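You operate a simulated robot arm through the tools that you are given. There is no shell and no other tool.

Carry out the task below with a simulated robot arm. There is one attempt and no reset: what you move stays moved.

Task
Drain the cloudy tub, then refill it with clear water from the hose.
Fine: To its line or a little over. Drain and tap closed, hose back in its holder.

Only the result counts: the job must be done as asked and must still hold three seconds after the hand-in. Knocking over, shifting, dropping, spilling or breaking anything else fails it.

Robot
A 6-joint arm with a three-finger gripper, fixed in place. Base frame: the origin is at the foot of the arm, x ahead of it, y to its left, z up; the work surface is at about z = 0.72. Units: m, rad, N and s.
Its first joint turns from -2.897 to 2.897 rad. Payload 4.89 kg.
The TCP is the grasp point between the finger pads, 0.03 m short of the fingertips. In the tool frame z runs along the fingers and y along their closing line. The gripper opens to 0.164 m. The gripper's body begins 0.125 m behind the TCP.
Orientation is that of the tool frame in the base frame, as [roll, pitch, yaw] about the fixed x, y, z axes, in that order (R = Rz(yaw) Ry(pitch) Rx(roll)). With the fingers straight down and closing along the base's y, the tool's x points along the base's -x, its y along +y and its z along -z.

Tools
- The arm moves only by the tool apply_moves. Its arguments are lists of equal length, an entry for each row: "linear": the shift along the tool's x, y, z in mm, a list of three; "dr": the turn, a rotation vector about the tool's x, y, z in rad, a list of three; "claw": the gripper command, from -1 (shut) to 1 (fully open), values between in proportion. In form: {"linear": [[tx, ty, tz], ...], "dr": [[ax, ay, az], ...], "claw": [claw, ...]}. A call has 1 to 20 rows; each row is the pose to reach, as a shift and turn from the pose commanded when the call began, along the tool's axes at that moment. Rows are played at 5 a second. More than 0.05 m and 0.15 rad between two rows, or a gripper value outside its range, and nothing of the call is played. A pose out of reach is approached as far as the arm can. The call stops where the force on the tool passes 40 N (or 10 N more than at its start, if that is more) or the arm is blocked; 0.2 s more then pass. Each finger travels about 0.108 m/s and halts on what it meets, pressing with about 26 N; the grip force reading is that of the motor and also rises with nothing between the fingers. The clock runs only during rows and for 0.2 s after the last one: add rows that repeat a pose to give the fingers time. The reply holds the time, the measured pose of the TCP, the force on the tool along the base axes, the opening and the grip force, in the units named above and with some noise, with the torque about the TCP (base axes, N m) and any sound that the robot's microphone picked up.
- Cameras (640 x 400 px; columns grow to the right, rows downward): "scene" is fixed at [0.22, -0.6512, 1.6279]; the picture's right is [0.62, -0.78, 0.00], its down [-0.69, -0.55, -0.46] and it looks along [0.36, 0.29, -0.89] (base axes); focal length 214 px, centre (320, 200). "wrist" rides on the gripper at [0.076, -0.002, -0.152] in the tool frame; the picture's right is [0.02, 1.00, 0.00], its down [-0.88, 0.02, -0.47] and it looks along [-0.47, 0.01, 0.88] (tool axes); focal length 247 px, centre (320, 200). There is no depth. A picture from a camera that has moved, and an enlarged one, comes with that camera's place and axes in the base frame and with its lens.
- grab_frame(camera): a new picture of that camera. It takes no simulated time.
- raise_lower(by): slides the trunk up (or, below 0, down) by that many m; the arm rides with it, the base frame stays. It gives what a move gives, with no picture.
- inspect(camera, box): a new picture of the part [left, top, right, bottom] of that camera's present view, enlarged. It takes no simulated time.
- finish_job(): hands the job in; it is judged then, once.

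Places have to be worked out from the pictures, the camera data and where the tool is seen. Open the gripper and draw the arm clear of the work before you hand the job in, unless the task says otherwise.

The tools are called after "Request:" by a JSON object that holds its "name" and its "arguments". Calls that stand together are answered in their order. apply_moves: Moves the arm, as the interface text tells. Its arguments: {"type":"object","properties":{"linear":{"type":"array"},"dr":{"type":"array"},"claw":{"type":"array"}},"required":["linear","dr","claw"]} The other tools are called the same way: raise_lower (by) slides the trunk up or down; grab_frame (camera) takes a picture; inspect (camera, box) takes an enlarged picture of a part of a camera's view; finish_job () hands the job in.

At the start:

```text
t: 0.0
tool_pos: [0.5712, -0.3957, 1.3032]
ee_rot: [3.141, 0.001, -3.141]
wrist_force: [0.0, 0.3, 0.2]
moment: [-0.01, -0.03, 0.0]
grip_width: 0.1641
gripper_force: 0.0
trunk travel left (down, up): [-0.225, 0.165]
```

scene: 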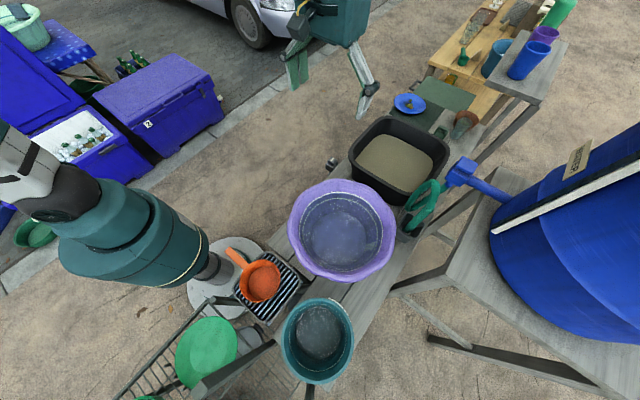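
wrist: 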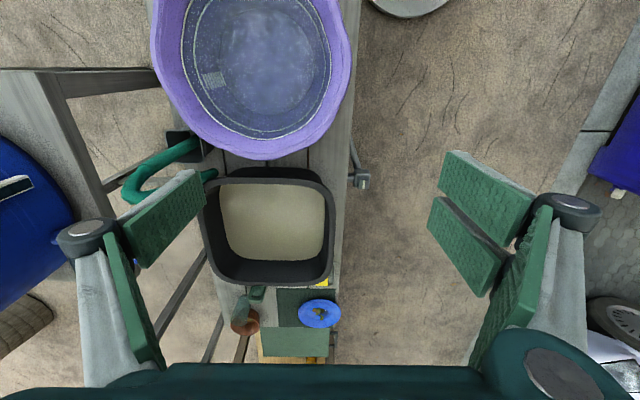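

I see a purple tub, a teal tub, a black tub with cloudy water, a green hose in a holder and a blue water barrel. I'll look at enlarged views before moving.

Request:
{"name": "inspect", "arguments": {"camera": "scene", "box": [320, 90, 480, 190]}}

Request:
{"name": "inspect", "arguments": {"camera": "scene", "box": [380, 130, 540, 250]}}

Request:
{"name": "inspect", "arguments": {"camera": "scene", "box": [260, 160, 420, 280]}}

Request:
{"name": "inspect", "arguments": {"camera": "wrist", "box": [100, 100, 400, 300]}}

```text
4.00 times, centred on (400, 140) of scene
camera zoom: at [0.22, -0.6512, 1.6279], right [0.62, -0.78, 0.0], down [-0.69, -0.55, -0.46], along [0.36, 0.29, -0.89], focal length 858 px, centre (0, 440)
```

zoom: 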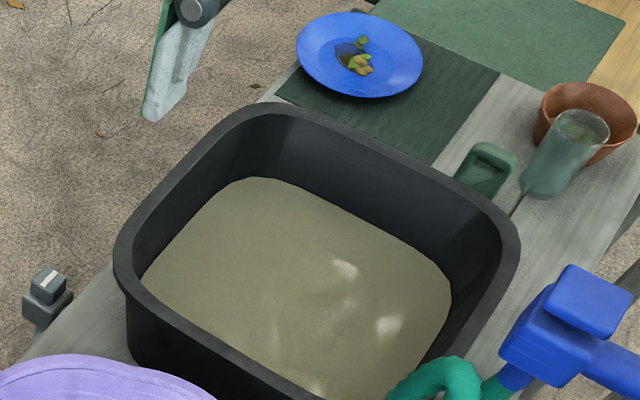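

```text
3.33 times, centred on (460, 190) of scene
camera zoom: at [0.22, -0.6512, 1.6279], right [0.62, -0.78, 0.0], down [-0.69, -0.55, -0.46], along [0.36, 0.29, -0.89], focal length 715 px, centre (-147, 233)
```

zoom: 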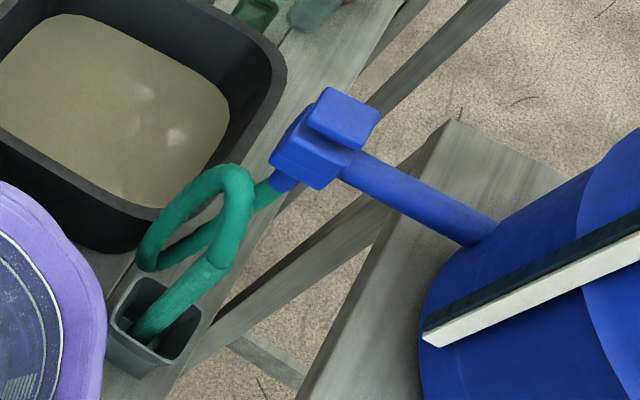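

```text
3.33 times, centred on (340, 220) of scene
camera zoom: at [0.22, -0.6512, 1.6279], right [0.62, -0.78, 0.0], down [-0.69, -0.55, -0.46], along [0.36, 0.29, -0.89], focal length 715 px, centre (253, 133)
```

zoom: 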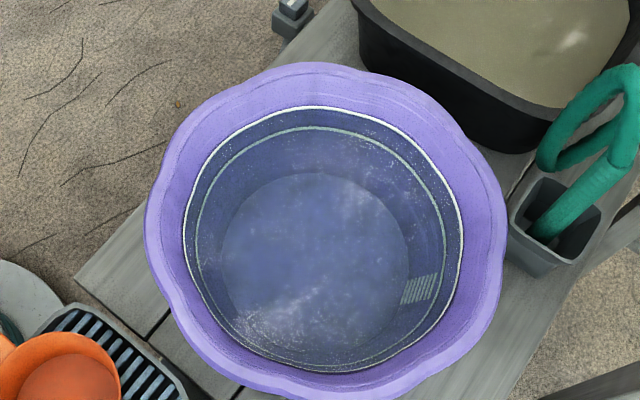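

```text
2.00 times, centred on (250, 200) of wrist
camera zoom: at [0.4948, -0.3982, 1.4537], right [-0.02, 1.0, 0.0], down [0.88, 0.02, 0.47], along [0.47, 0.01, -0.88], focal length 494 px, centre (460, 200)
```

zoom: 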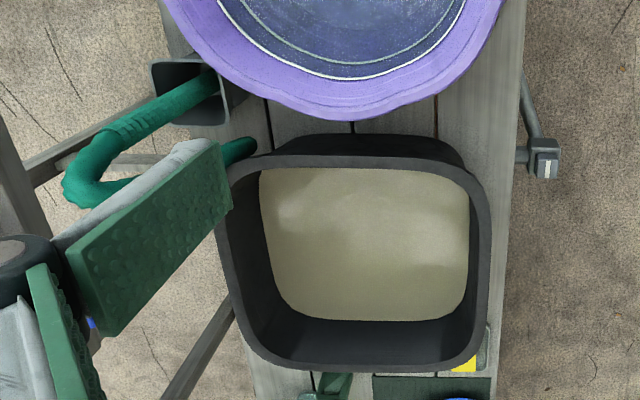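

I'll zoom further on the valve-like object at the table's edge, the teal tub, the purple tub and the tap on the barrel.

Request:
{"name": "inspect", "arguments": {"camera": "scene", "box": [310, 140, 374, 180]}}

Request:
{"name": "inspect", "arguments": {"camera": "scene", "box": [220, 240, 380, 400]}}

Request:
{"name": "inspect", "arguments": {"camera": "wrist", "box": [330, 100, 410, 200]}}

Request:
{"name": "inspect", "arguments": {"camera": "wrist", "box": [140, 0, 370, 170]}}

```text
10.00 times, centred on (342, 160) of scene
camera zoom: at [0.22, -0.6512, 1.6279], right [0.62, -0.78, 0.0], down [-0.69, -0.55, -0.46], along [0.36, 0.29, -0.89], focal length 2145 px, centre (100, 600)
```

zoom: 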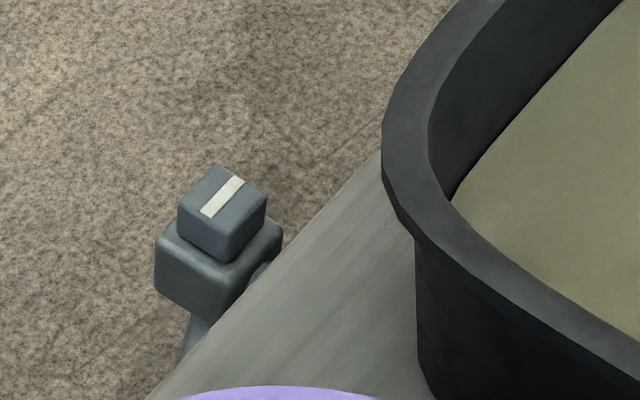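

```text
2.50 times, centred on (300, 320) of scene
camera zoom: at [0.22, -0.6512, 1.6279], right [0.62, -0.78, 0.0], down [-0.69, -0.55, -0.46], along [0.36, 0.29, -0.89], focal length 536 px, centre (370, -100)
```

zoom: 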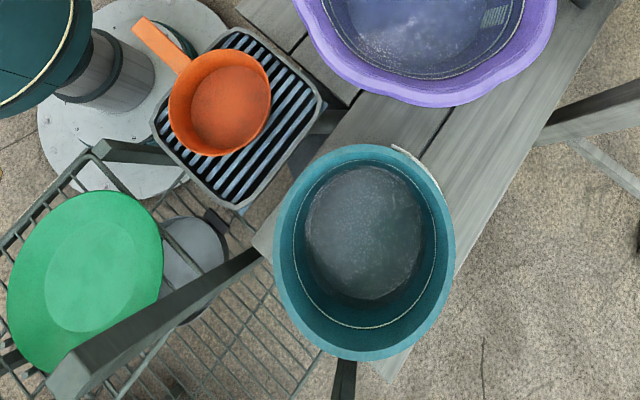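

```text
4.00 times, centred on (370, 150) of wrist
camera zoom: at [0.4948, -0.3982, 1.4537], right [-0.02, 1.0, 0.0], down [0.88, 0.02, 0.47], along [0.47, 0.01, -0.88], focal length 988 px, centre (120, 400)
```

zoom: 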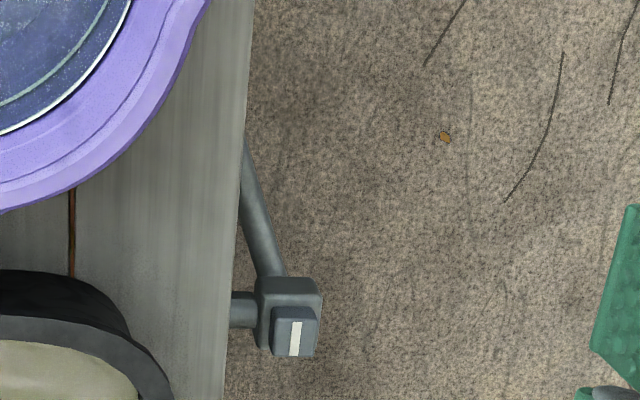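

```text
2.35 times, centred on (255, 85) of wrist
camera zoom: at [0.4948, -0.3982, 1.4537], right [-0.02, 1.0, 0.0], down [0.88, 0.02, 0.47], along [0.47, 0.01, -0.88], focal length 581 px, centre (473, 471)
```

zoom: 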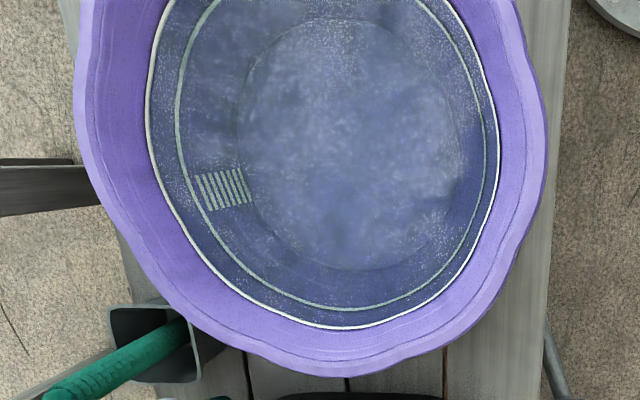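

The valve at the table's edge (about x 0.83, y −0.25, z 0.69) has a knob with a white mark and looks like the drain. The black tub looks murky. I'll move the wrist camera nearer to see the hose, the tap and the inside of the black tub before I touch anything.

Request:
{"name": "apply_moves", "arguments": {"linear": [[-30, -25, 0], [-60, -50, 0], [-90, -75, 0], [-120, -100, 0], [-150, -125, 0], [-150, -125, 0]], "dr": [[0, 0, 0], [0, 0, 0], [0, 0, 0], [0, 0, 0], [0, 0, 0], [0, 0, 0]], "claw": [0, -0.4, -0.8, -1, -1, -1]}}

Request:
{"name": "grab_frame", "arguments": {"camera": "wrist"}}

Request:
{"name": "grab_frame", "arguments": {"camera": "scene"}}

```text
t: 1.4
tool_pos: [0.7231, -0.5214, 1.3027]
ee_rot: [-3.141, 0.001, -3.139]
wrist_force: [0.4, -0.4, -1.6]
moment: [0.15, 0.18, 0.0]
grip_width: 0.0001
gripper_force: 25.9
trunk travel left (down, up): [-0.225, 0.165]
```

```text
taken
camera wrist: at [0.6463, -0.524, 1.4524], right [-0.02, 1.0, 0.0], down [0.88, 0.02, 0.47], along [0.47, 0.01, -0.88], focal length 247 px, centre (320, 200)
```

wrist: 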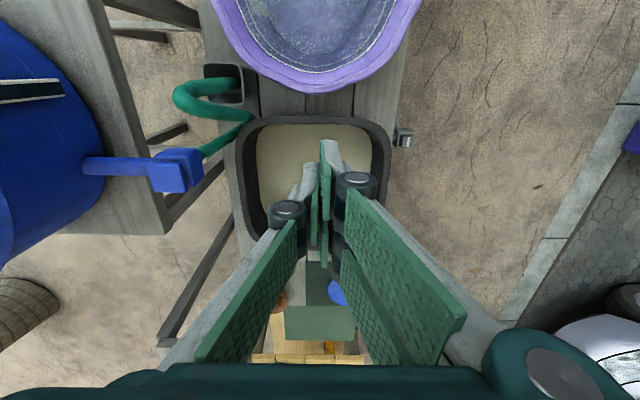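

```text
taken
```

scene: 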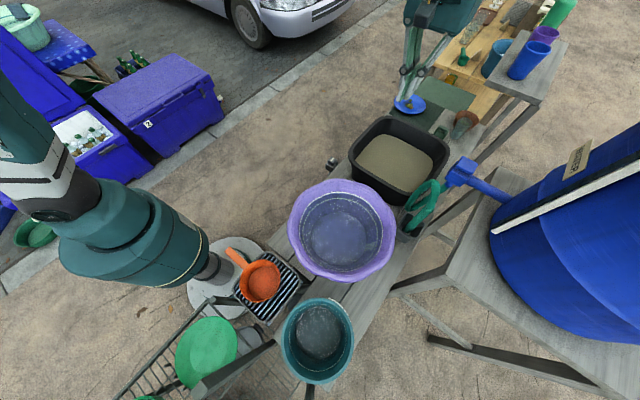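

Request:
{"name": "inspect", "arguments": {"camera": "wrist", "box": [80, 50, 280, 210]}}

Request:
{"name": "inspect", "arguments": {"camera": "wrist", "box": [230, 90, 430, 215]}}

Request:
{"name": "inspect", "arguments": {"camera": "wrist", "box": [380, 100, 430, 150]}}

```text
2.50 times, centred on (180, 130) of wrist
camera zoom: at [0.6463, -0.524, 1.4524], right [-0.02, 1.0, 0.0], down [0.88, 0.02, 0.47], along [0.47, 0.01, -0.88], focal length 617 px, centre (670, 375)
```

zoom: 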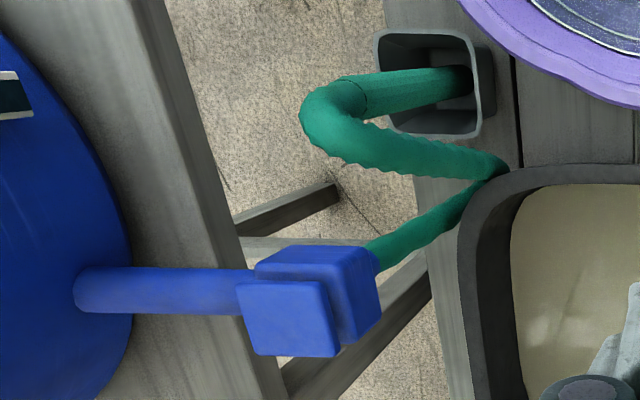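

```text
3.20 times, centred on (330, 152) of wrist
camera zoom: at [0.6463, -0.524, 1.4524], right [-0.02, 1.0, 0.0], down [0.88, 0.02, 0.47], along [0.47, 0.01, -0.88], focal length 790 px, centre (288, 352)
```

zoom: 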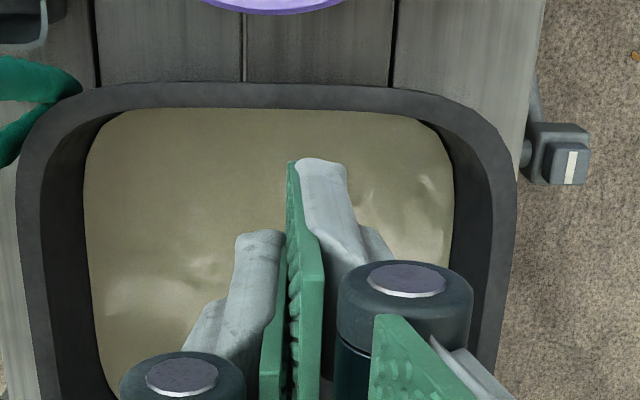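

```text
8.00 times, centred on (405, 125) of wrist
camera zoom: at [0.6463, -0.524, 1.4524], right [-0.02, 1.0, 0.0], down [0.88, 0.02, 0.47], along [0.47, 0.01, -0.88], focal length 1976 px, centre (-360, 800)
```

zoom: 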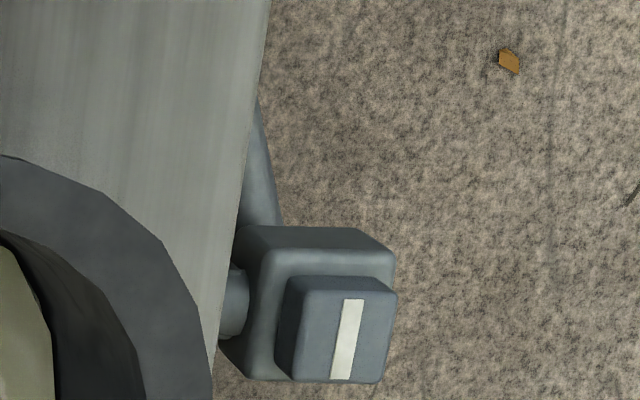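

The hose end sits in the grey holder, the barrel tap is a blue block, and the black tub holds opaque tan water. Next I'll swing the wrist camera to the robot side and look under the table's edge, to see which tub the drain belongs to.

Request:
{"name": "apply_moves", "arguments": {"linear": [[-2, 43, 8], [-4, 86, 16], [-6, 129, 24], [-8, 172, 32], [-10, 215, 40], [-12, 258, 48], [-14, 301, 56], [-16, 344, 64], [-18, 387, 72], [-20, 430, 80], [-22, 473, 90], [-24, 516, 100], [-24, 516, 100]], "dr": [[0, 0, 0.13], [0, 0, 0.26], [0, 0, 0.39], [0, 0, 0.52], [0, 0, 0.65], [0, 0, 0.78], [0, 0, 0.91], [0, 0, 1.04], [0, 0, 1.17], [0, 0, 1.3], [0, 0, 1.43], [0, 0, 1.56], [0, 0, 1.57]], "claw": [-1, -1, -1, -1, -1, -1, -1, -1, -1, -1, -1, -1, -1]}}

Request:
{"name": "grab_frame", "arguments": {"camera": "wrist"}}

Request:
{"name": "grab_frame", "arguments": {"camera": "scene"}}

```text
t: 4.2
tool_pos: [0.7425, -0.0027, 1.202]
ee_rot: [3.14, 0.0, 1.57]
wrist_force: [0.1, 0.8, 0.3]
moment: [-0.07, -0.02, -0.01]
grip_width: 0.0
gripper_force: 25.7
trunk travel left (down, up): [-0.225, 0.165]
```

```text
taken
camera wrist: at [0.7409, 0.0718, 1.3521], right [1.0, 0.02, 0.0], down [0.02, -0.88, 0.47], along [0.01, -0.47, -0.88], focal length 247 px, centre (320, 200)
```

wrist: 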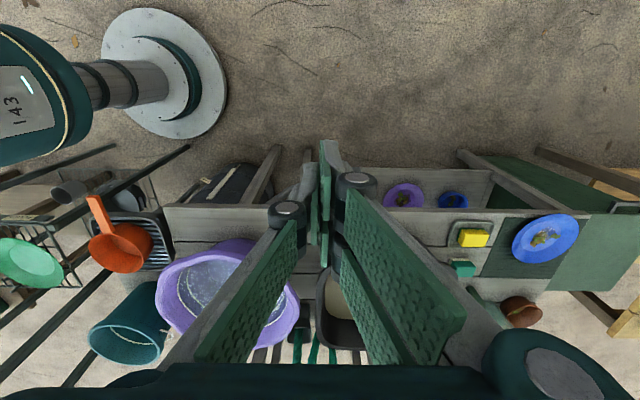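

```text
taken
```

scene: 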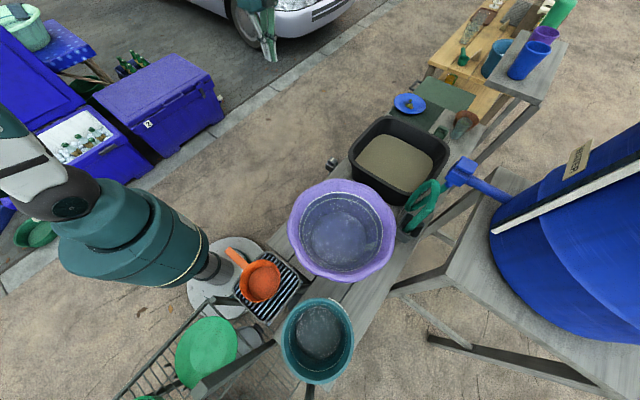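

The fingers block the valve from view. I'll open the gripper, lower the tool and tilt it so the camera looks more horizontally at the table's edge.

Request:
{"name": "apply_moves", "arguments": {"linear": [[0, 22, 37], [0, 45, 75], [0, 67, 112], [0, 90, 150], [0, 90, 150]], "dr": [[0, -0.13, 0], [0, -0.26, 0], [0, -0.39, 0], [0, -0.52, 0], [0, -0.52, 0]], "claw": [-0.5, 0, 0.5, 1, 1]}}

Request:
{"name": "grab_frame", "arguments": {"camera": "wrist"}}

```text
t: 5.4
tool_pos: [0.8389, -0.0032, 1.0492]
ee_rot: [3.141, 0.523, 1.572]
wrist_force: [1.6, 0.7, -1.0]
moment: [-0.18, 0.18, -0.11]
grip_width: 0.1639
gripper_force: 0.0
trunk travel left (down, up): [-0.225, 0.165]
```

```text
taken
camera wrist: at [0.8367, 0.1374, 1.1413], right [1.0, 0.02, -0.01], down [0.02, -0.53, 0.85], along [0.01, -0.85, -0.53], focal length 247 px, centre (320, 200)
```

wrist: 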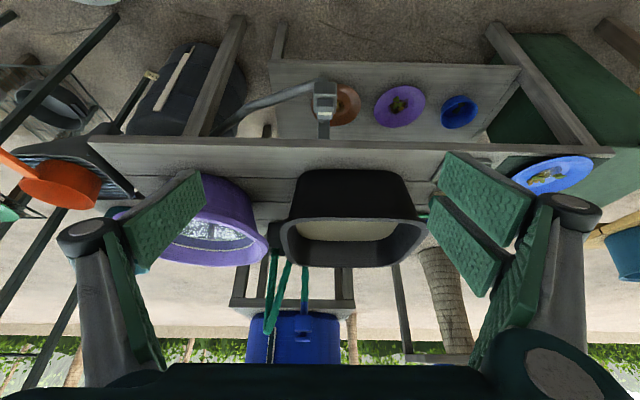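

Request:
{"name": "inspect", "arguments": {"camera": "wrist", "box": [200, 60, 440, 210]}}

Request:
{"name": "inspect", "arguments": {"camera": "wrist", "box": [290, 70, 370, 150]}}

Request:
{"name": "inspect", "arguments": {"camera": "wrist", "box": [230, 170, 450, 350]}}

```text
2.67 times, centred on (320, 135) of wrist
camera zoom: at [0.8367, 0.1374, 1.1413], right [1.0, 0.02, -0.01], down [0.02, -0.53, 0.85], along [0.01, -0.85, -0.53], focal length 659 px, centre (320, 373)
```

zoom: 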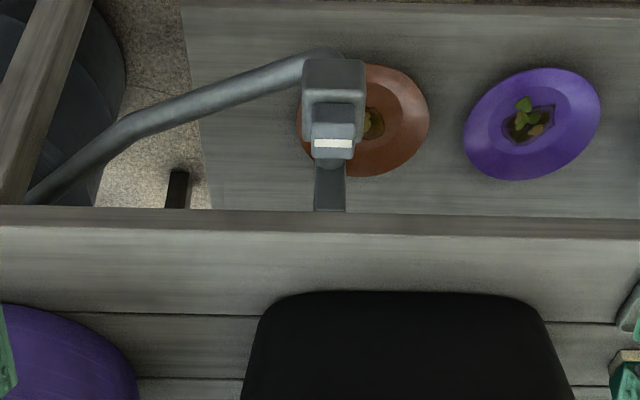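

```text
5.00 times, centred on (330, 110) of wrist
camera zoom: at [0.8367, 0.1374, 1.1413], right [1.0, 0.02, -0.01], down [0.02, -0.53, 0.85], along [0.01, -0.85, -0.53], focal length 1235 px, centre (270, 650)
```

zoom: 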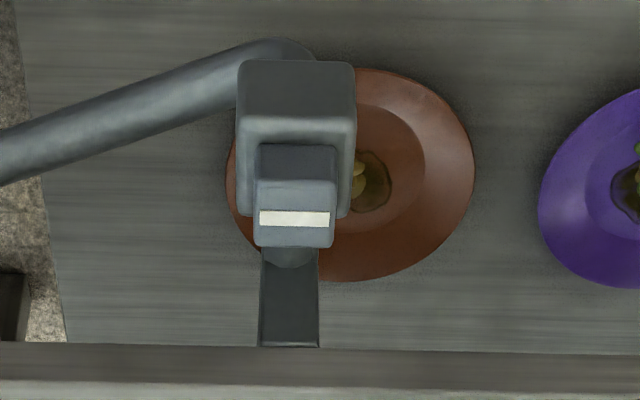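

```text
2.22 times, centred on (340, 260) of wrist
camera zoom: at [0.8367, 0.1374, 1.1413], right [1.0, 0.02, -0.01], down [0.02, -0.53, 0.85], along [0.01, -0.85, -0.53], focal length 549 px, centre (276, 67)
```

zoom: 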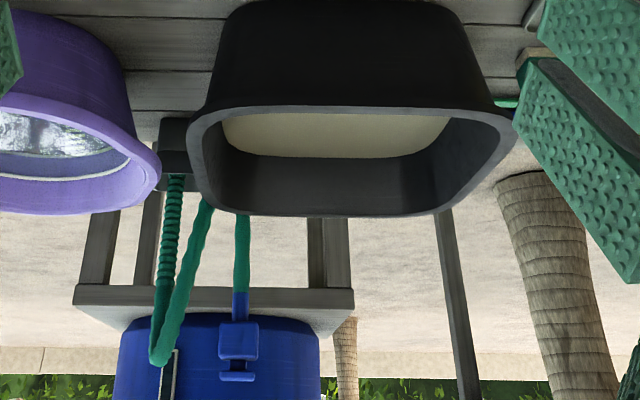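

From this (upside-down) view the drain line runs from under the black tub to the valve, then down to a waste drum. That makes the black tub the cloudy one. I put the knob top at about (0.850, −0.237, 0.673), so I'll untilt and hover above it with the fingers closing along x.

Request:
{"name": "apply_moves", "arguments": {"linear": [[-20, 2, 41], [-43, 4, 82], [-64, 6, 123], [-85, 7, 164], [-107, 9, 205], [-128, 11, 246], [-128, 11, 246]], "dr": [[0, 0.088, 0], [0, 0.175, 0], [0, 0.262, 0], [0, 0.35, 0], [0, 0.437, 0], [0, 0.523, 0], [0, 0.523, 0]], "claw": [0.8, 0.5, 0.2, 0, 0, 0, 0]}}

Request:
{"name": "grab_frame", "arguments": {"camera": "wrist"}}

Request:
{"name": "grab_frame", "arguments": {"camera": "scene"}}

```text
t: 7.0
tool_pos: [0.8464, -0.2371, 0.9025]
ee_rot: [3.142, -0.004, 1.571]
wrist_force: [0.1, -0.1, -0.1]
moment: [0.07, 0.09, 0.02]
grip_width: 0.0818
gripper_force: 0.0
trunk travel left (down, up): [-0.225, 0.165]
```

```text
taken
camera wrist: at [0.845, -0.1622, 1.0539], right [1.0, 0.02, 0.0], down [0.02, -0.88, 0.47], along [0.01, -0.47, -0.88], focal length 247 px, centre (320, 200)
```

wrist: 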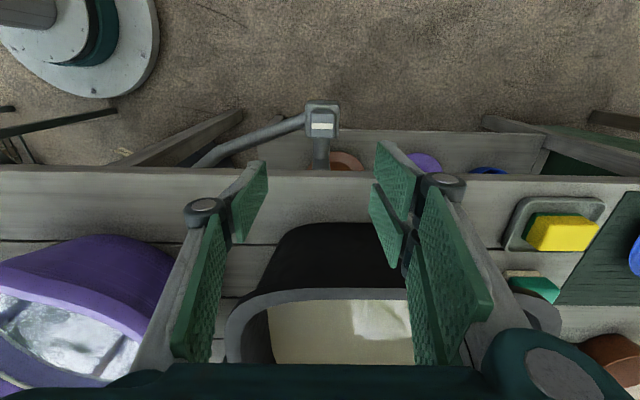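

```text
taken
```

scene: 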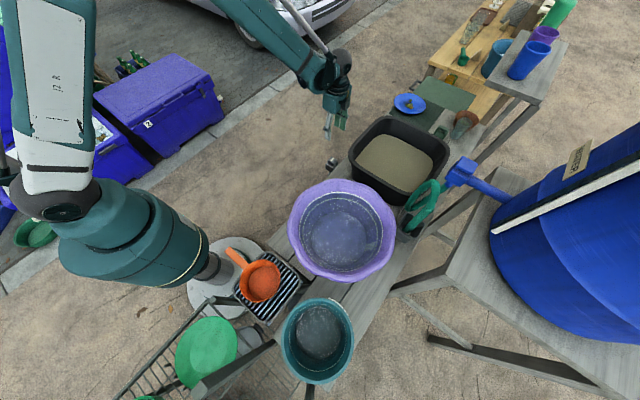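

Request:
{"name": "inspect", "arguments": {"camera": "wrist", "box": [280, 85, 370, 175]}}

Request:
{"name": "inspect", "arguments": {"camera": "scene", "box": [300, 80, 380, 180]}}

```text
4.44 times, centred on (325, 130) of wrist
camera zoom: at [0.845, -0.1622, 1.0539], right [1.0, 0.02, 0.0], down [0.02, -0.88, 0.47], along [0.01, -0.47, -0.88], focal length 1098 px, centre (298, 511)
```

zoom: 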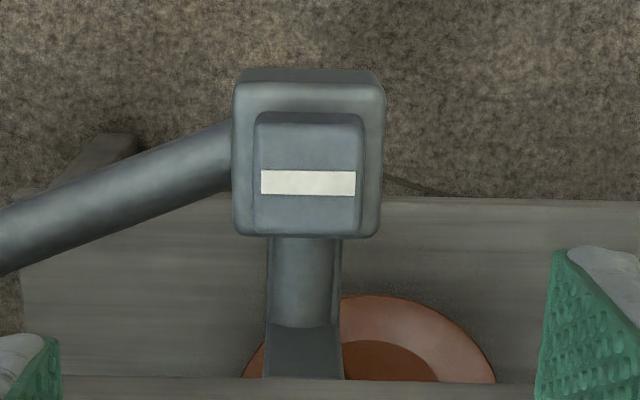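

```text
4.00 times, centred on (340, 130) of scene
camera zoom: at [0.22, -0.6512, 1.6279], right [0.62, -0.78, 0.0], down [-0.69, -0.55, -0.46], along [0.36, 0.29, -0.89], focal length 858 px, centre (240, 480)
```

zoom: 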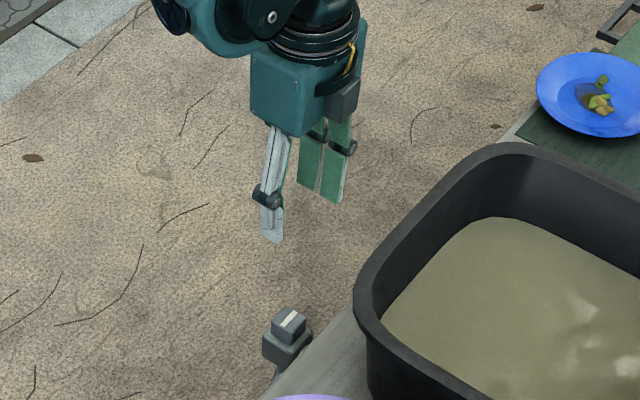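

Re-measured, the knob is at about (0.850, −0.238), 37 mm square, with its top near z 0.67. I'll centre on it and lower the open fingers part way.

Request:
{"name": "apply_moves", "arguments": {"linear": [[0, 2, 40], [-1, 4, 80], [-1, 4, 120], [-1, 4, 160], [-1, 4, 200], [-1, 4, 200]], "dr": [[0, 0, 0], [0, 0, 0], [0, 0, 0], [0, 0, 0], [0, 0, 0], [0, 0, 0]], "claw": [0, 0, 0, 0, 0, 0]}}

Request:
{"name": "grab_frame", "arguments": {"camera": "wrist"}}

Request:
{"name": "inspect", "arguments": {"camera": "scene", "box": [300, 80, 380, 180]}}

```text
t: 8.4
tool_pos: [0.8511, -0.2384, 0.7016]
ee_rot: [3.141, -0.004, 1.572]
wrist_force: [0.5, -0.7, 0.9]
moment: [0.01, 0.02, -0.02]
grip_width: 0.0818
gripper_force: 0.0
trunk travel left (down, up): [-0.225, 0.165]
```

```text
taken
camera wrist: at [0.85, -0.1633, 0.8532], right [1.0, 0.02, 0.0], down [0.02, -0.88, 0.47], along [0.01, -0.47, -0.88], focal length 247 px, centre (320, 200)
```

wrist: 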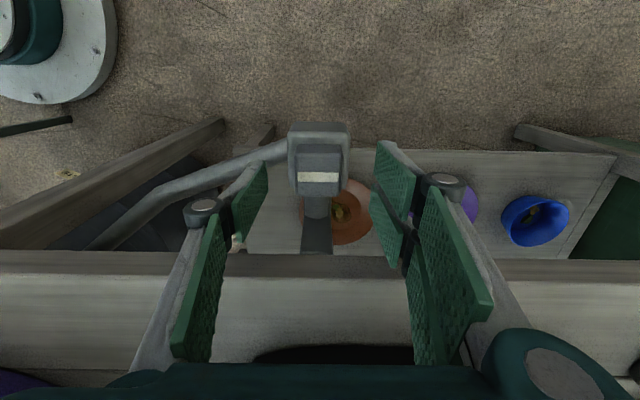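

```text
4.00 times, centred on (340, 130) of scene
camera zoom: at [0.22, -0.6512, 1.6279], right [0.62, -0.78, 0.0], down [-0.69, -0.55, -0.46], along [0.36, 0.29, -0.89], focal length 858 px, centre (240, 480)
```

zoom: 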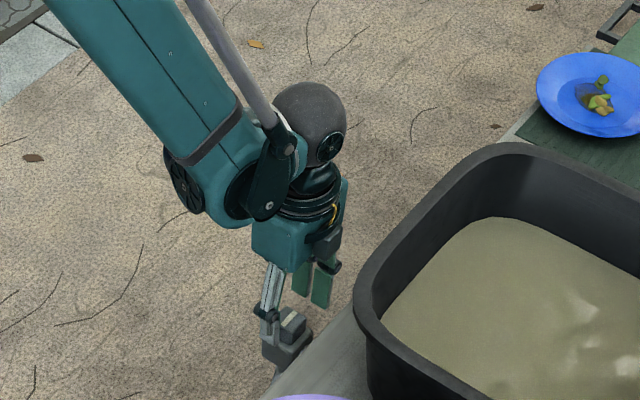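

The knob is centred between the fingers. I'll lower 20 mm more and close on it.

Request:
{"name": "apply_moves", "arguments": {"linear": [[0, 0, 10], [0, 0, 20], [0, 0, 20], [0, 0, 20], [0, 0, 20]], "dr": [[0, 0, 0], [0, 0, 0], [0, 0, 0], [0, 0, 0], [0, 0, 0]], "claw": [0, 0, -1, -1, -1]}}

Request:
{"name": "grab_frame", "arguments": {"camera": "wrist"}}

```text
t: 9.6
tool_pos: [0.8494, -0.2396, 0.6825]
ee_rot: [-3.141, -0.004, 1.571]
wrist_force: [-14.5, 2.5, -2.4]
moment: [-0.07, 0.49, -0.01]
grip_width: 0.0379
gripper_force: 45.2
trunk travel left (down, up): [-0.225, 0.165]
```

```text
taken
camera wrist: at [0.8487, -0.1633, 0.8344], right [1.0, 0.02, 0.0], down [0.02, -0.88, 0.47], along [0.01, -0.47, -0.88], focal length 247 px, centre (320, 200)
```

wrist: 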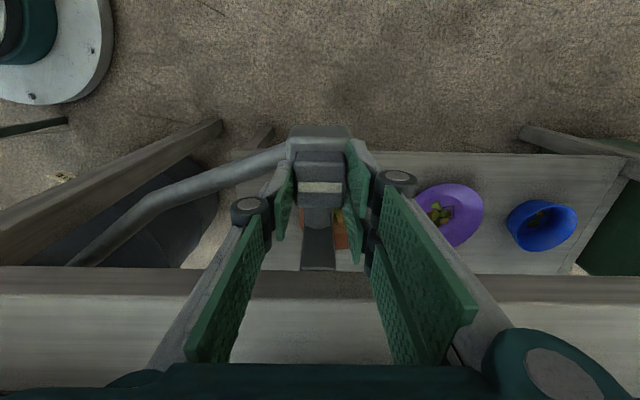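

The knob is gripped (opening 37.9 mm) with a small side load of −14.5 N in x. I'll ease that with a 1.5 mm shift and try a small counter-clockwise turn, watching the torque.

Request:
{"name": "apply_moves", "arguments": {"linear": [[0, -1.5, 0], [0, -1.5, 0], [0, -1.5, 0], [0, -1.5, 0]], "dr": [[0, 0, 0], [0, 0, -0.1], [0, 0, -0.2], [0, 0, -0.3]], "claw": [-1, -1, -1, -1]}}

Request:
{"name": "inspect", "arguments": {"camera": "wrist", "box": [240, 90, 400, 250]}}

```text
t: 10.6
tool_pos: [0.851, -0.2383, 0.6825]
ee_rot: [3.14, -0.003, 1.873]
wrist_force: [14.5, -1.4, 13.9]
moment: [0.89, -0.18, -0.02]
grip_width: 0.038
gripper_force: 45.1
trunk travel left (down, up): [-0.225, 0.165]
```

```text
2.50 times, centred on (320, 170) of wrist
camera zoom: at [0.8259, -0.1671, 0.8344], right [0.95, 0.32, 0.0], down [0.28, -0.84, 0.47], along [0.15, -0.45, -0.88], focal length 617 px, centre (320, 275)
```

zoom: 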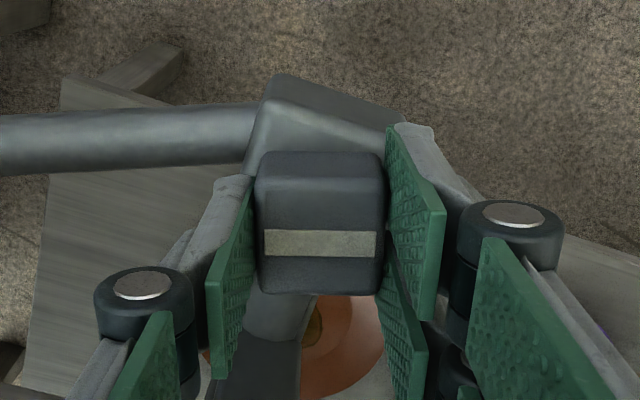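

The knob turns with the grip and nothing blocks it. I'll continue to a full 90°.

Request:
{"name": "apply_moves", "arguments": {"linear": [[0, 0.7, 0], [0, 0.7, 0], [0, 0.7, 0], [0, 0.7, 0], [0, 0.7, 0], [0, 0.7, 0], [0, 0.7, 0], [0, 0.7, 0], [0, 0.7, 0], [0, 0.7, 0], [0, 0.7, 0]], "dr": [[0, 0, -0.12], [0, 0, -0.24], [0, 0, -0.36], [0, 0, -0.48], [0, 0, -0.6], [0, 0, -0.72], [0, 0, -0.84], [0, 0, -0.96], [0, 0, -1.08], [0, 0, -1.2], [0, 0, -1.27]], "claw": [-1, -1, -1, -1, -1, -1, -1, -1, -1, -1, -1]}}

Request:
{"name": "grab_frame", "arguments": {"camera": "wrist"}}

Request:
{"name": "grab_frame", "arguments": {"camera": "scene"}}

```text
t: 12.0
tool_pos: [0.8505, -0.2387, 0.6828]
ee_rot: [3.138, 0.0, 2.552]
wrist_force: [5.7, 1.9, 1.7]
moment: [0.41, 0.08, 0.01]
grip_width: 0.0375
gripper_force: 44.8
trunk travel left (down, up): [-0.225, 0.165]
stopped in row 6: the force on the tool passed its limit at 42 N (the readings are from after the stop); the commanded pose is now the measured one
```

```text
taken
camera wrist: at [0.7858, -0.1981, 0.8341], right [0.54, 0.84, 0.0], down [0.74, -0.48, 0.47], along [0.4, -0.25, -0.88], focal length 247 px, centre (320, 200)
```

wrist: 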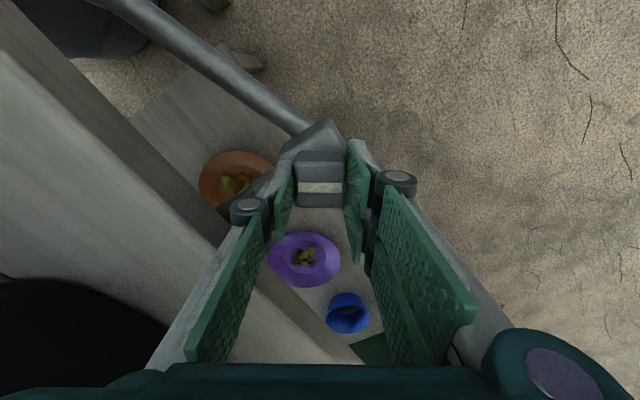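

```text
taken
```

scene: 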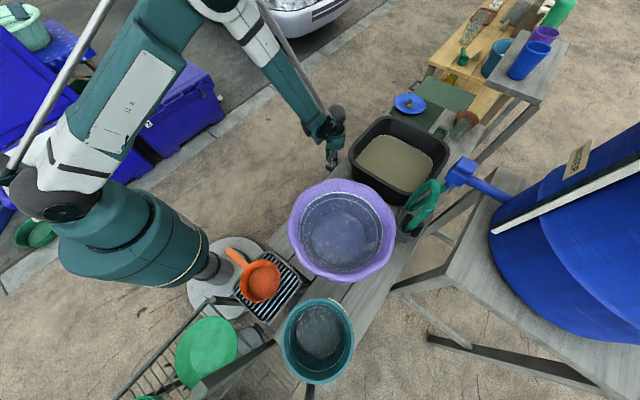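

The turn stopped at about 0.98 rad on side load, which has now relaxed. I'll continue in smaller increments without a lateral offset.

Request:
{"name": "apply_moves", "arguments": {"linear": [[0, 0, 0], [0, 0, 0], [0, 0, 0], [0, 0, 0], [0, 0, 0], [0, 0, 0]], "dr": [[0, 0, -0.06], [0, 0, -0.12], [0, 0, -0.18], [0, 0, -0.24], [0, 0, -0.3], [0, 0, -0.3]], "claw": [-1, -1, -1, -1, -1, -1]}}

```text
t: 13.4
tool_pos: [0.851, -0.2387, 0.6826]
ee_rot: [3.14, 0.0, 2.852]
wrist_force: [0.4, 15.5, -9.7]
moment: [0.6, 0.73, 0.01]
grip_width: 0.0379
gripper_force: 45.0
trunk travel left (down, up): [-0.225, 0.165]
```

Force in y is +15.5 N, so I'll relieve it with a 0.8 mm shift along the closing line and finish the last 0.29 rad.

Request:
{"name": "apply_moves", "arguments": {"linear": [[0, 0.8, 0], [0, 0.8, 0], [0, 0.8, 0], [0, 0.8, 0], [0, 0.8, 0], [0, 0.8, 0], [0, 0.8, 0]], "dr": [[0, 0, 0], [0, 0, -0.06], [0, 0, -0.12], [0, 0, -0.18], [0, 0, -0.24], [0, 0, -0.29], [0, 0, -0.29]], "claw": [-1, -1, -1, -1, -1, -1, -1]}}

Request:
{"name": "grab_frame", "arguments": {"camera": "wrist"}}

Request:
{"name": "grab_frame", "arguments": {"camera": "scene"}}

```text
t: 15.0
tool_pos: [0.8495, -0.2386, 0.6836]
ee_rot: [3.137, 0.002, -3.141]
wrist_force: [-2.0, 2.3, -0.6]
moment: [0.1, 0.18, -2.13]
grip_width: 0.0417
gripper_force: 44.7
trunk travel left (down, up): [-0.225, 0.165]
```

```text
taken
camera wrist: at [0.7737, -0.2405, 0.8343], right [-0.02, 1.0, 0.0], down [0.88, 0.02, 0.47], along [0.47, 0.01, -0.88], focal length 247 px, centre (320, 200)
```

wrist: 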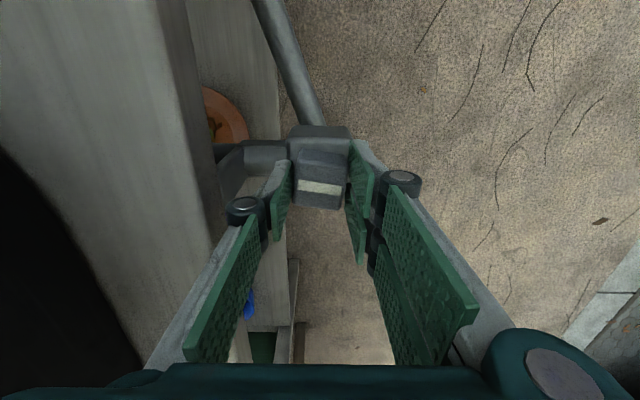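

```text
taken
```

scene: 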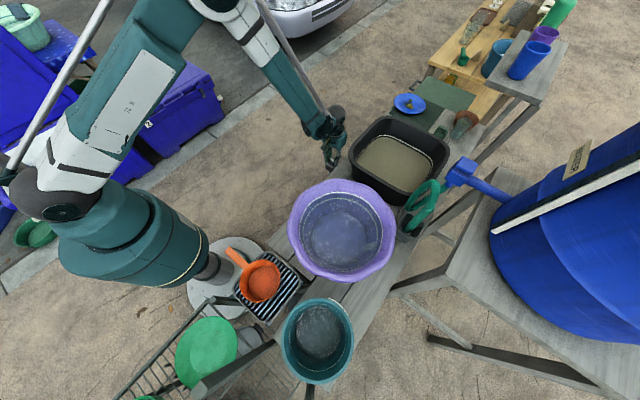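

The knob has hit its end stop just short of 90°, and the level in the black tub is dropping, with a line now showing on its inner wall. I'll back off the turn slightly to relieve the torque and wait while it drains.

Request:
{"name": "apply_moves", "arguments": {"linear": [[0, 0, 0], [0, 0, 0], [0, 0, 0], [0, 0, 0], [0, 0, 0], [0, 0, 0], [0, 0, 0], [0, 0, 0], [0, 0, 0], [0, 0, 0], [0, 0, 0], [0, 0, 0], [0, 0, 0], [0, 0, 0], [0, 0, 0], [0, 0, 0], [0, 0, 0], [0, 0, 0], [0, 0, 0], [0, 0, 0]], "dr": [[0, 0, 0.06], [0, 0, 0.1], [0, 0, 0.1], [0, 0, 0.1], [0, 0, 0.1], [0, 0, 0.1], [0, 0, 0.1], [0, 0, 0.1], [0, 0, 0.1], [0, 0, 0.1], [0, 0, 0.1], [0, 0, 0.1], [0, 0, 0.1], [0, 0, 0.1], [0, 0, 0.1], [0, 0, 0.1], [0, 0, 0.1], [0, 0, 0.1], [0, 0, 0.1], [0, 0, 0.1]], "claw": [-1, -1, -1, -1, -1, -1, -1, -1, -1, -1, -1, -1, -1, -1, -1, -1, -1, -1, -1, -1]}}

Request:
{"name": "inspect", "arguments": {"camera": "scene", "box": [320, 90, 480, 230]}}

Request:
{"name": "inspect", "arguments": {"camera": "wrist", "box": [240, 90, 400, 250]}}

```text
t: 19.2
tool_pos: [0.8507, -0.2386, 0.6835]
ee_rot: [3.138, 0.001, 3.04]
wrist_force: [11.5, -33.4, 4.5]
moment: [-0.93, -0.46, -1.24]
grip_width: 0.0393
gripper_force: 44.4
trunk travel left (down, up): [-0.225, 0.165]
```

```text
2.86 times, centred on (400, 160) of scene
camera zoom: at [0.22, -0.6512, 1.6279], right [0.62, -0.78, 0.0], down [-0.69, -0.55, -0.46], along [0.36, 0.29, -0.89], focal length 613 px, centre (91, 314)
```

zoom: 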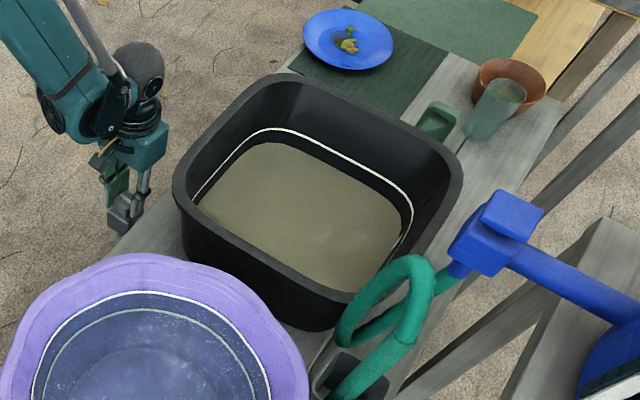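

```text
2.50 times, centred on (320, 170) of wrist
camera zoom: at [0.7741, -0.2328, 0.8342], right [0.08, 1.0, 0.0], down [0.88, -0.07, 0.47], along [0.47, -0.03, -0.88], focal length 617 px, centre (320, 275)
```

zoom: 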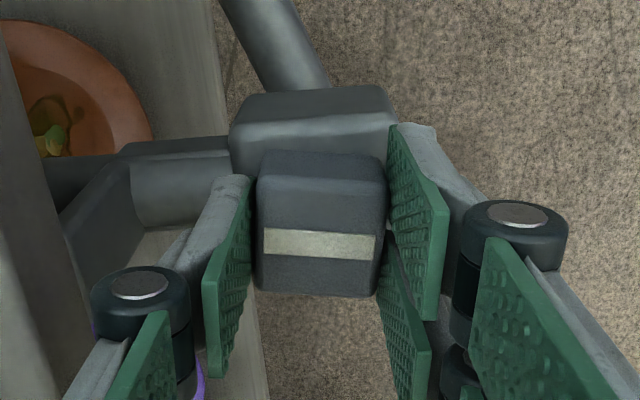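

The line is a white band inside the tub and the tan water is going down. I'll relieve the side load and keep waiting.

Request:
{"name": "apply_moves", "arguments": {"linear": [[0, -0.8, 0], [0, -1.4, 0], [0, -1.4, 0], [0, -1.4, 0], [0, -1.4, 0], [0, -1.4, 0], [0, -1.4, 0], [0, -1.4, 0], [0, -1.4, 0], [0, -1.4, 0], [0, -1.4, 0], [0, -1.4, 0], [0, -1.4, 0], [0, -1.4, 0], [0, -1.4, 0], [0, -1.4, 0], [0, -1.4, 0], [0, -1.4, 0], [0, -1.4, 0], [0, -1.4, 0]], "dr": [[0, 0, 0.02], [0, 0, 0.04], [0, 0, 0.04], [0, 0, 0.04], [0, 0, 0.04], [0, 0, 0.04], [0, 0, 0.04], [0, 0, 0.04], [0, 0, 0.04], [0, 0, 0.04], [0, 0, 0.04], [0, 0, 0.04], [0, 0, 0.04], [0, 0, 0.04], [0, 0, 0.04], [0, 0, 0.04], [0, 0, 0.04], [0, 0, 0.04], [0, 0, 0.04], [0, 0, 0.04]], "claw": [-1, -1, -1, -1, -1, -1, -1, -1, -1, -1, -1, -1, -1, -1, -1, -1, -1, -1, -1, -1]}}

Request:
{"name": "inspect", "arguments": {"camera": "scene", "box": [320, 90, 480, 230]}}

```text
t: 23.0
tool_pos: [0.8511, -0.2387, 0.6833]
ee_rot: [3.138, 0.001, 3.002]
wrist_force: [0.3, 6.4, -4.2]
moment: [0.35, -0.3, -1.15]
grip_width: 0.0382
gripper_force: 45.2
trunk travel left (down, up): [-0.225, 0.165]
stopped in row 19: the force on the tool passed its limit at 46 N (the readings are from after the stop); the commanded pose is now the measured one
```

```text
2.86 times, centred on (400, 160) of scene
camera zoom: at [0.22, -0.6512, 1.6279], right [0.62, -0.78, 0.0], down [-0.69, -0.55, -0.46], along [0.36, 0.29, -0.89], focal length 613 px, centre (91, 314)
```

zoom: 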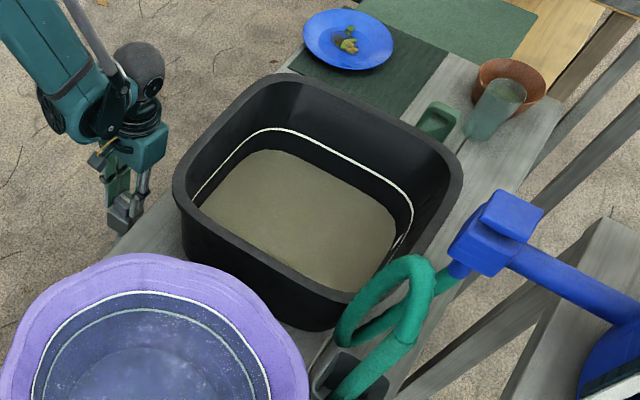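

The level keeps falling. I'd rather not hold the knob under a stiff load, so I'll open the fingers slightly to about 50 mm and lift straight off while it drains.

Request:
{"name": "apply_moves", "arguments": {"linear": [[0, 0, 0], [0, 0, 0], [0, 0, 0], [0, 0, -10], [0, 0, -40], [0, 0, -80], [0, 0, -120], [0, 0, -120]], "dr": [[0, 0, 0], [0, 0, 0], [0, 0, 0], [0, 0, 0], [0, 0, 0], [0, 0, 0], [0, 0, 0], [0, 0, 0]], "claw": [-0.4, -0.4, -0.4, -0.4, -0.4, -0.4, -0.4, -0.4]}}

Request:
{"name": "grab_frame", "arguments": {"camera": "wrist"}}

Request:
{"name": "inspect", "arguments": {"camera": "scene", "box": [300, 90, 460, 190]}}

```text
t: 24.8
tool_pos: [0.8479, -0.239, 0.8049]
ee_rot: [3.139, 0.001, 3.002]
wrist_force: [-0.2, -0.5, 0.0]
moment: [-0.03, -0.05, 0.0]
grip_width: 0.0492
gripper_force: 0.0
trunk travel left (down, up): [-0.225, 0.165]
```

```text
taken
camera wrist: at [0.7732, -0.2305, 0.9562], right [0.12, 0.99, 0.0], down [0.87, -0.11, 0.47], along [0.47, -0.05, -0.88], focal length 247 px, centre (320, 200)
```

wrist: 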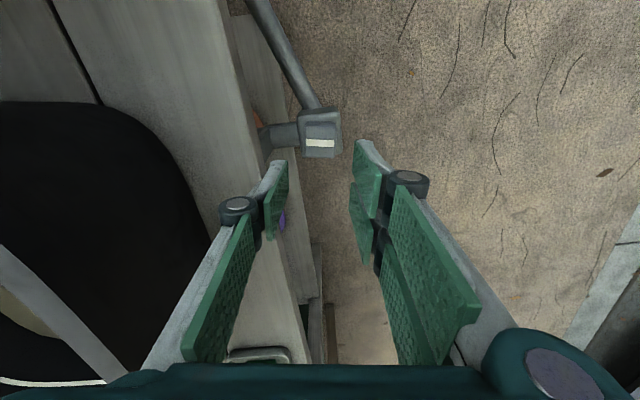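

```text
4.00 times, centred on (380, 140) of scene
camera zoom: at [0.22, -0.6512, 1.6279], right [0.62, -0.78, 0.0], down [-0.69, -0.55, -0.46], along [0.36, 0.29, -0.89], focal length 858 px, centre (80, 440)
```

zoom: 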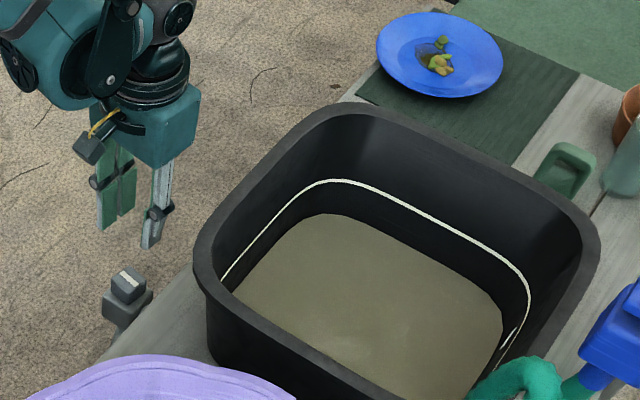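

The valve is free and open, with its mark now along y. While it drains, I'll go up and over to look closely at the tap, the hose and the holder.

Request:
{"name": "apply_moves", "arguments": {"linear": [[0, 0, -45], [0, 0, -90], [0, 0, -135], [0, 0, -180], [0, 0, -225], [0, 0, -270], [20, -34, -292], [40, -68, -315], [61, -103, -337], [81, -137, -360], [101, -171, -382], [121, -205, -405], [142, -240, -427], [162, -274, -450], [182, -308, -472], [202, -342, -495], [202, -342, -495]], "dr": [[0, 0, 0], [0, 0, 0], [0, 0, 0], [0, 0, 0], [0, 0, 0], [0, 0, 0], [0, 0, 0.062], [0, 0, 0.124], [0, 0, 0.186], [0, 0, 0.247], [0, 0, 0.309], [0, 0, 0.371], [0, 0, 0.433], [0, 0, 0.494], [0, 0, 0.556], [0, 0, 0.618], [0, 0, 0.618]], "claw": [-0.4, -0.4, 0, 0.3, 0.6, 1, 1, 1, 1, 1, 1, 1, 1, 1, 1, 1, 1]}}

Request:
{"name": "grab_frame", "arguments": {"camera": "wrist"}}

Request:
{"name": "grab_frame", "arguments": {"camera": "scene"}}

```text
t: 28.4
tool_pos: [0.6006, -0.5502, 1.2983]
ee_rot: [3.139, -0.002, 2.383]
wrist_force: [-0.8, -0.3, 1.0]
moment: [0.02, -0.1, -0.02]
grip_width: 0.164
gripper_force: 0.0
trunk travel left (down, up): [-0.225, 0.165]
```

```text
taken
camera wrist: at [0.5436, -0.5002, 1.45], right [0.67, 0.74, 0.0], down [0.65, -0.59, 0.47], along [0.35, -0.31, -0.88], focal length 247 px, centre (320, 200)
```

wrist: 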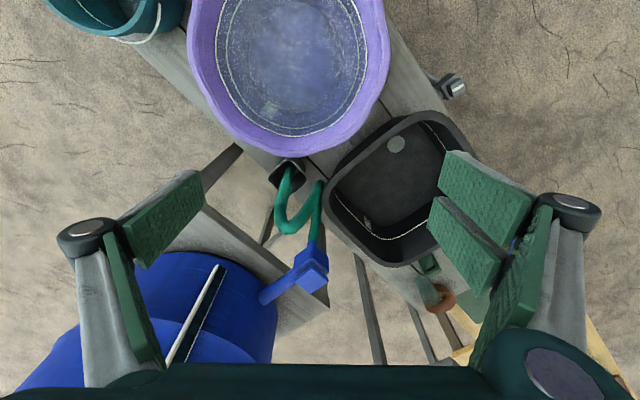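

```text
taken
```

scene: 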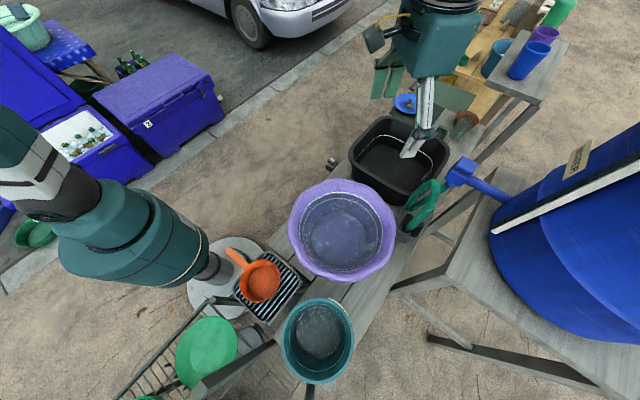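

The tub already looks almost drained, with its bottom in view. I'll zoom on the tub, the hose, the tap and the drain.

Request:
{"name": "inspect", "arguments": {"camera": "wrist", "box": [310, 90, 470, 290]}}

Request:
{"name": "inspect", "arguments": {"camera": "wrist", "box": [240, 140, 350, 320]}}

Request:
{"name": "inspect", "arguments": {"camera": "scene", "box": [330, 100, 490, 250]}}

```text
2.00 times, centred on (390, 190) of wrist
camera zoom: at [0.5436, -0.5002, 1.45], right [0.67, 0.74, 0.0], down [0.65, -0.59, 0.47], along [0.35, -0.31, -0.88], focal length 494 px, centre (180, 220)
```

zoom: 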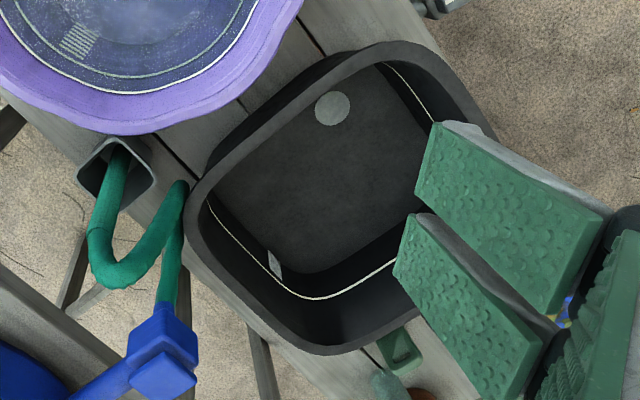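

```text
2.22 times, centred on (295, 230) of wrist
camera zoom: at [0.5436, -0.5002, 1.45], right [0.67, 0.74, 0.0], down [0.65, -0.59, 0.47], along [0.35, -0.31, -0.88], focal length 549 px, centre (376, 133)
```

zoom: 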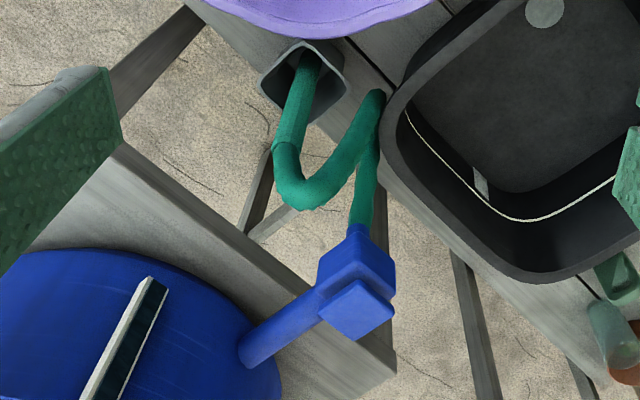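

```text
2.67 times, centred on (410, 175) of scene
camera zoom: at [0.22, -0.6512, 1.6279], right [0.62, -0.78, 0.0], down [-0.69, -0.55, -0.46], along [0.36, 0.29, -0.89], focal length 572 px, centre (80, 267)
```

zoom: 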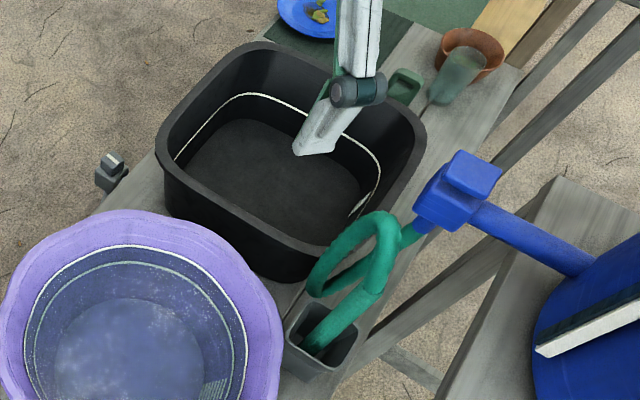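

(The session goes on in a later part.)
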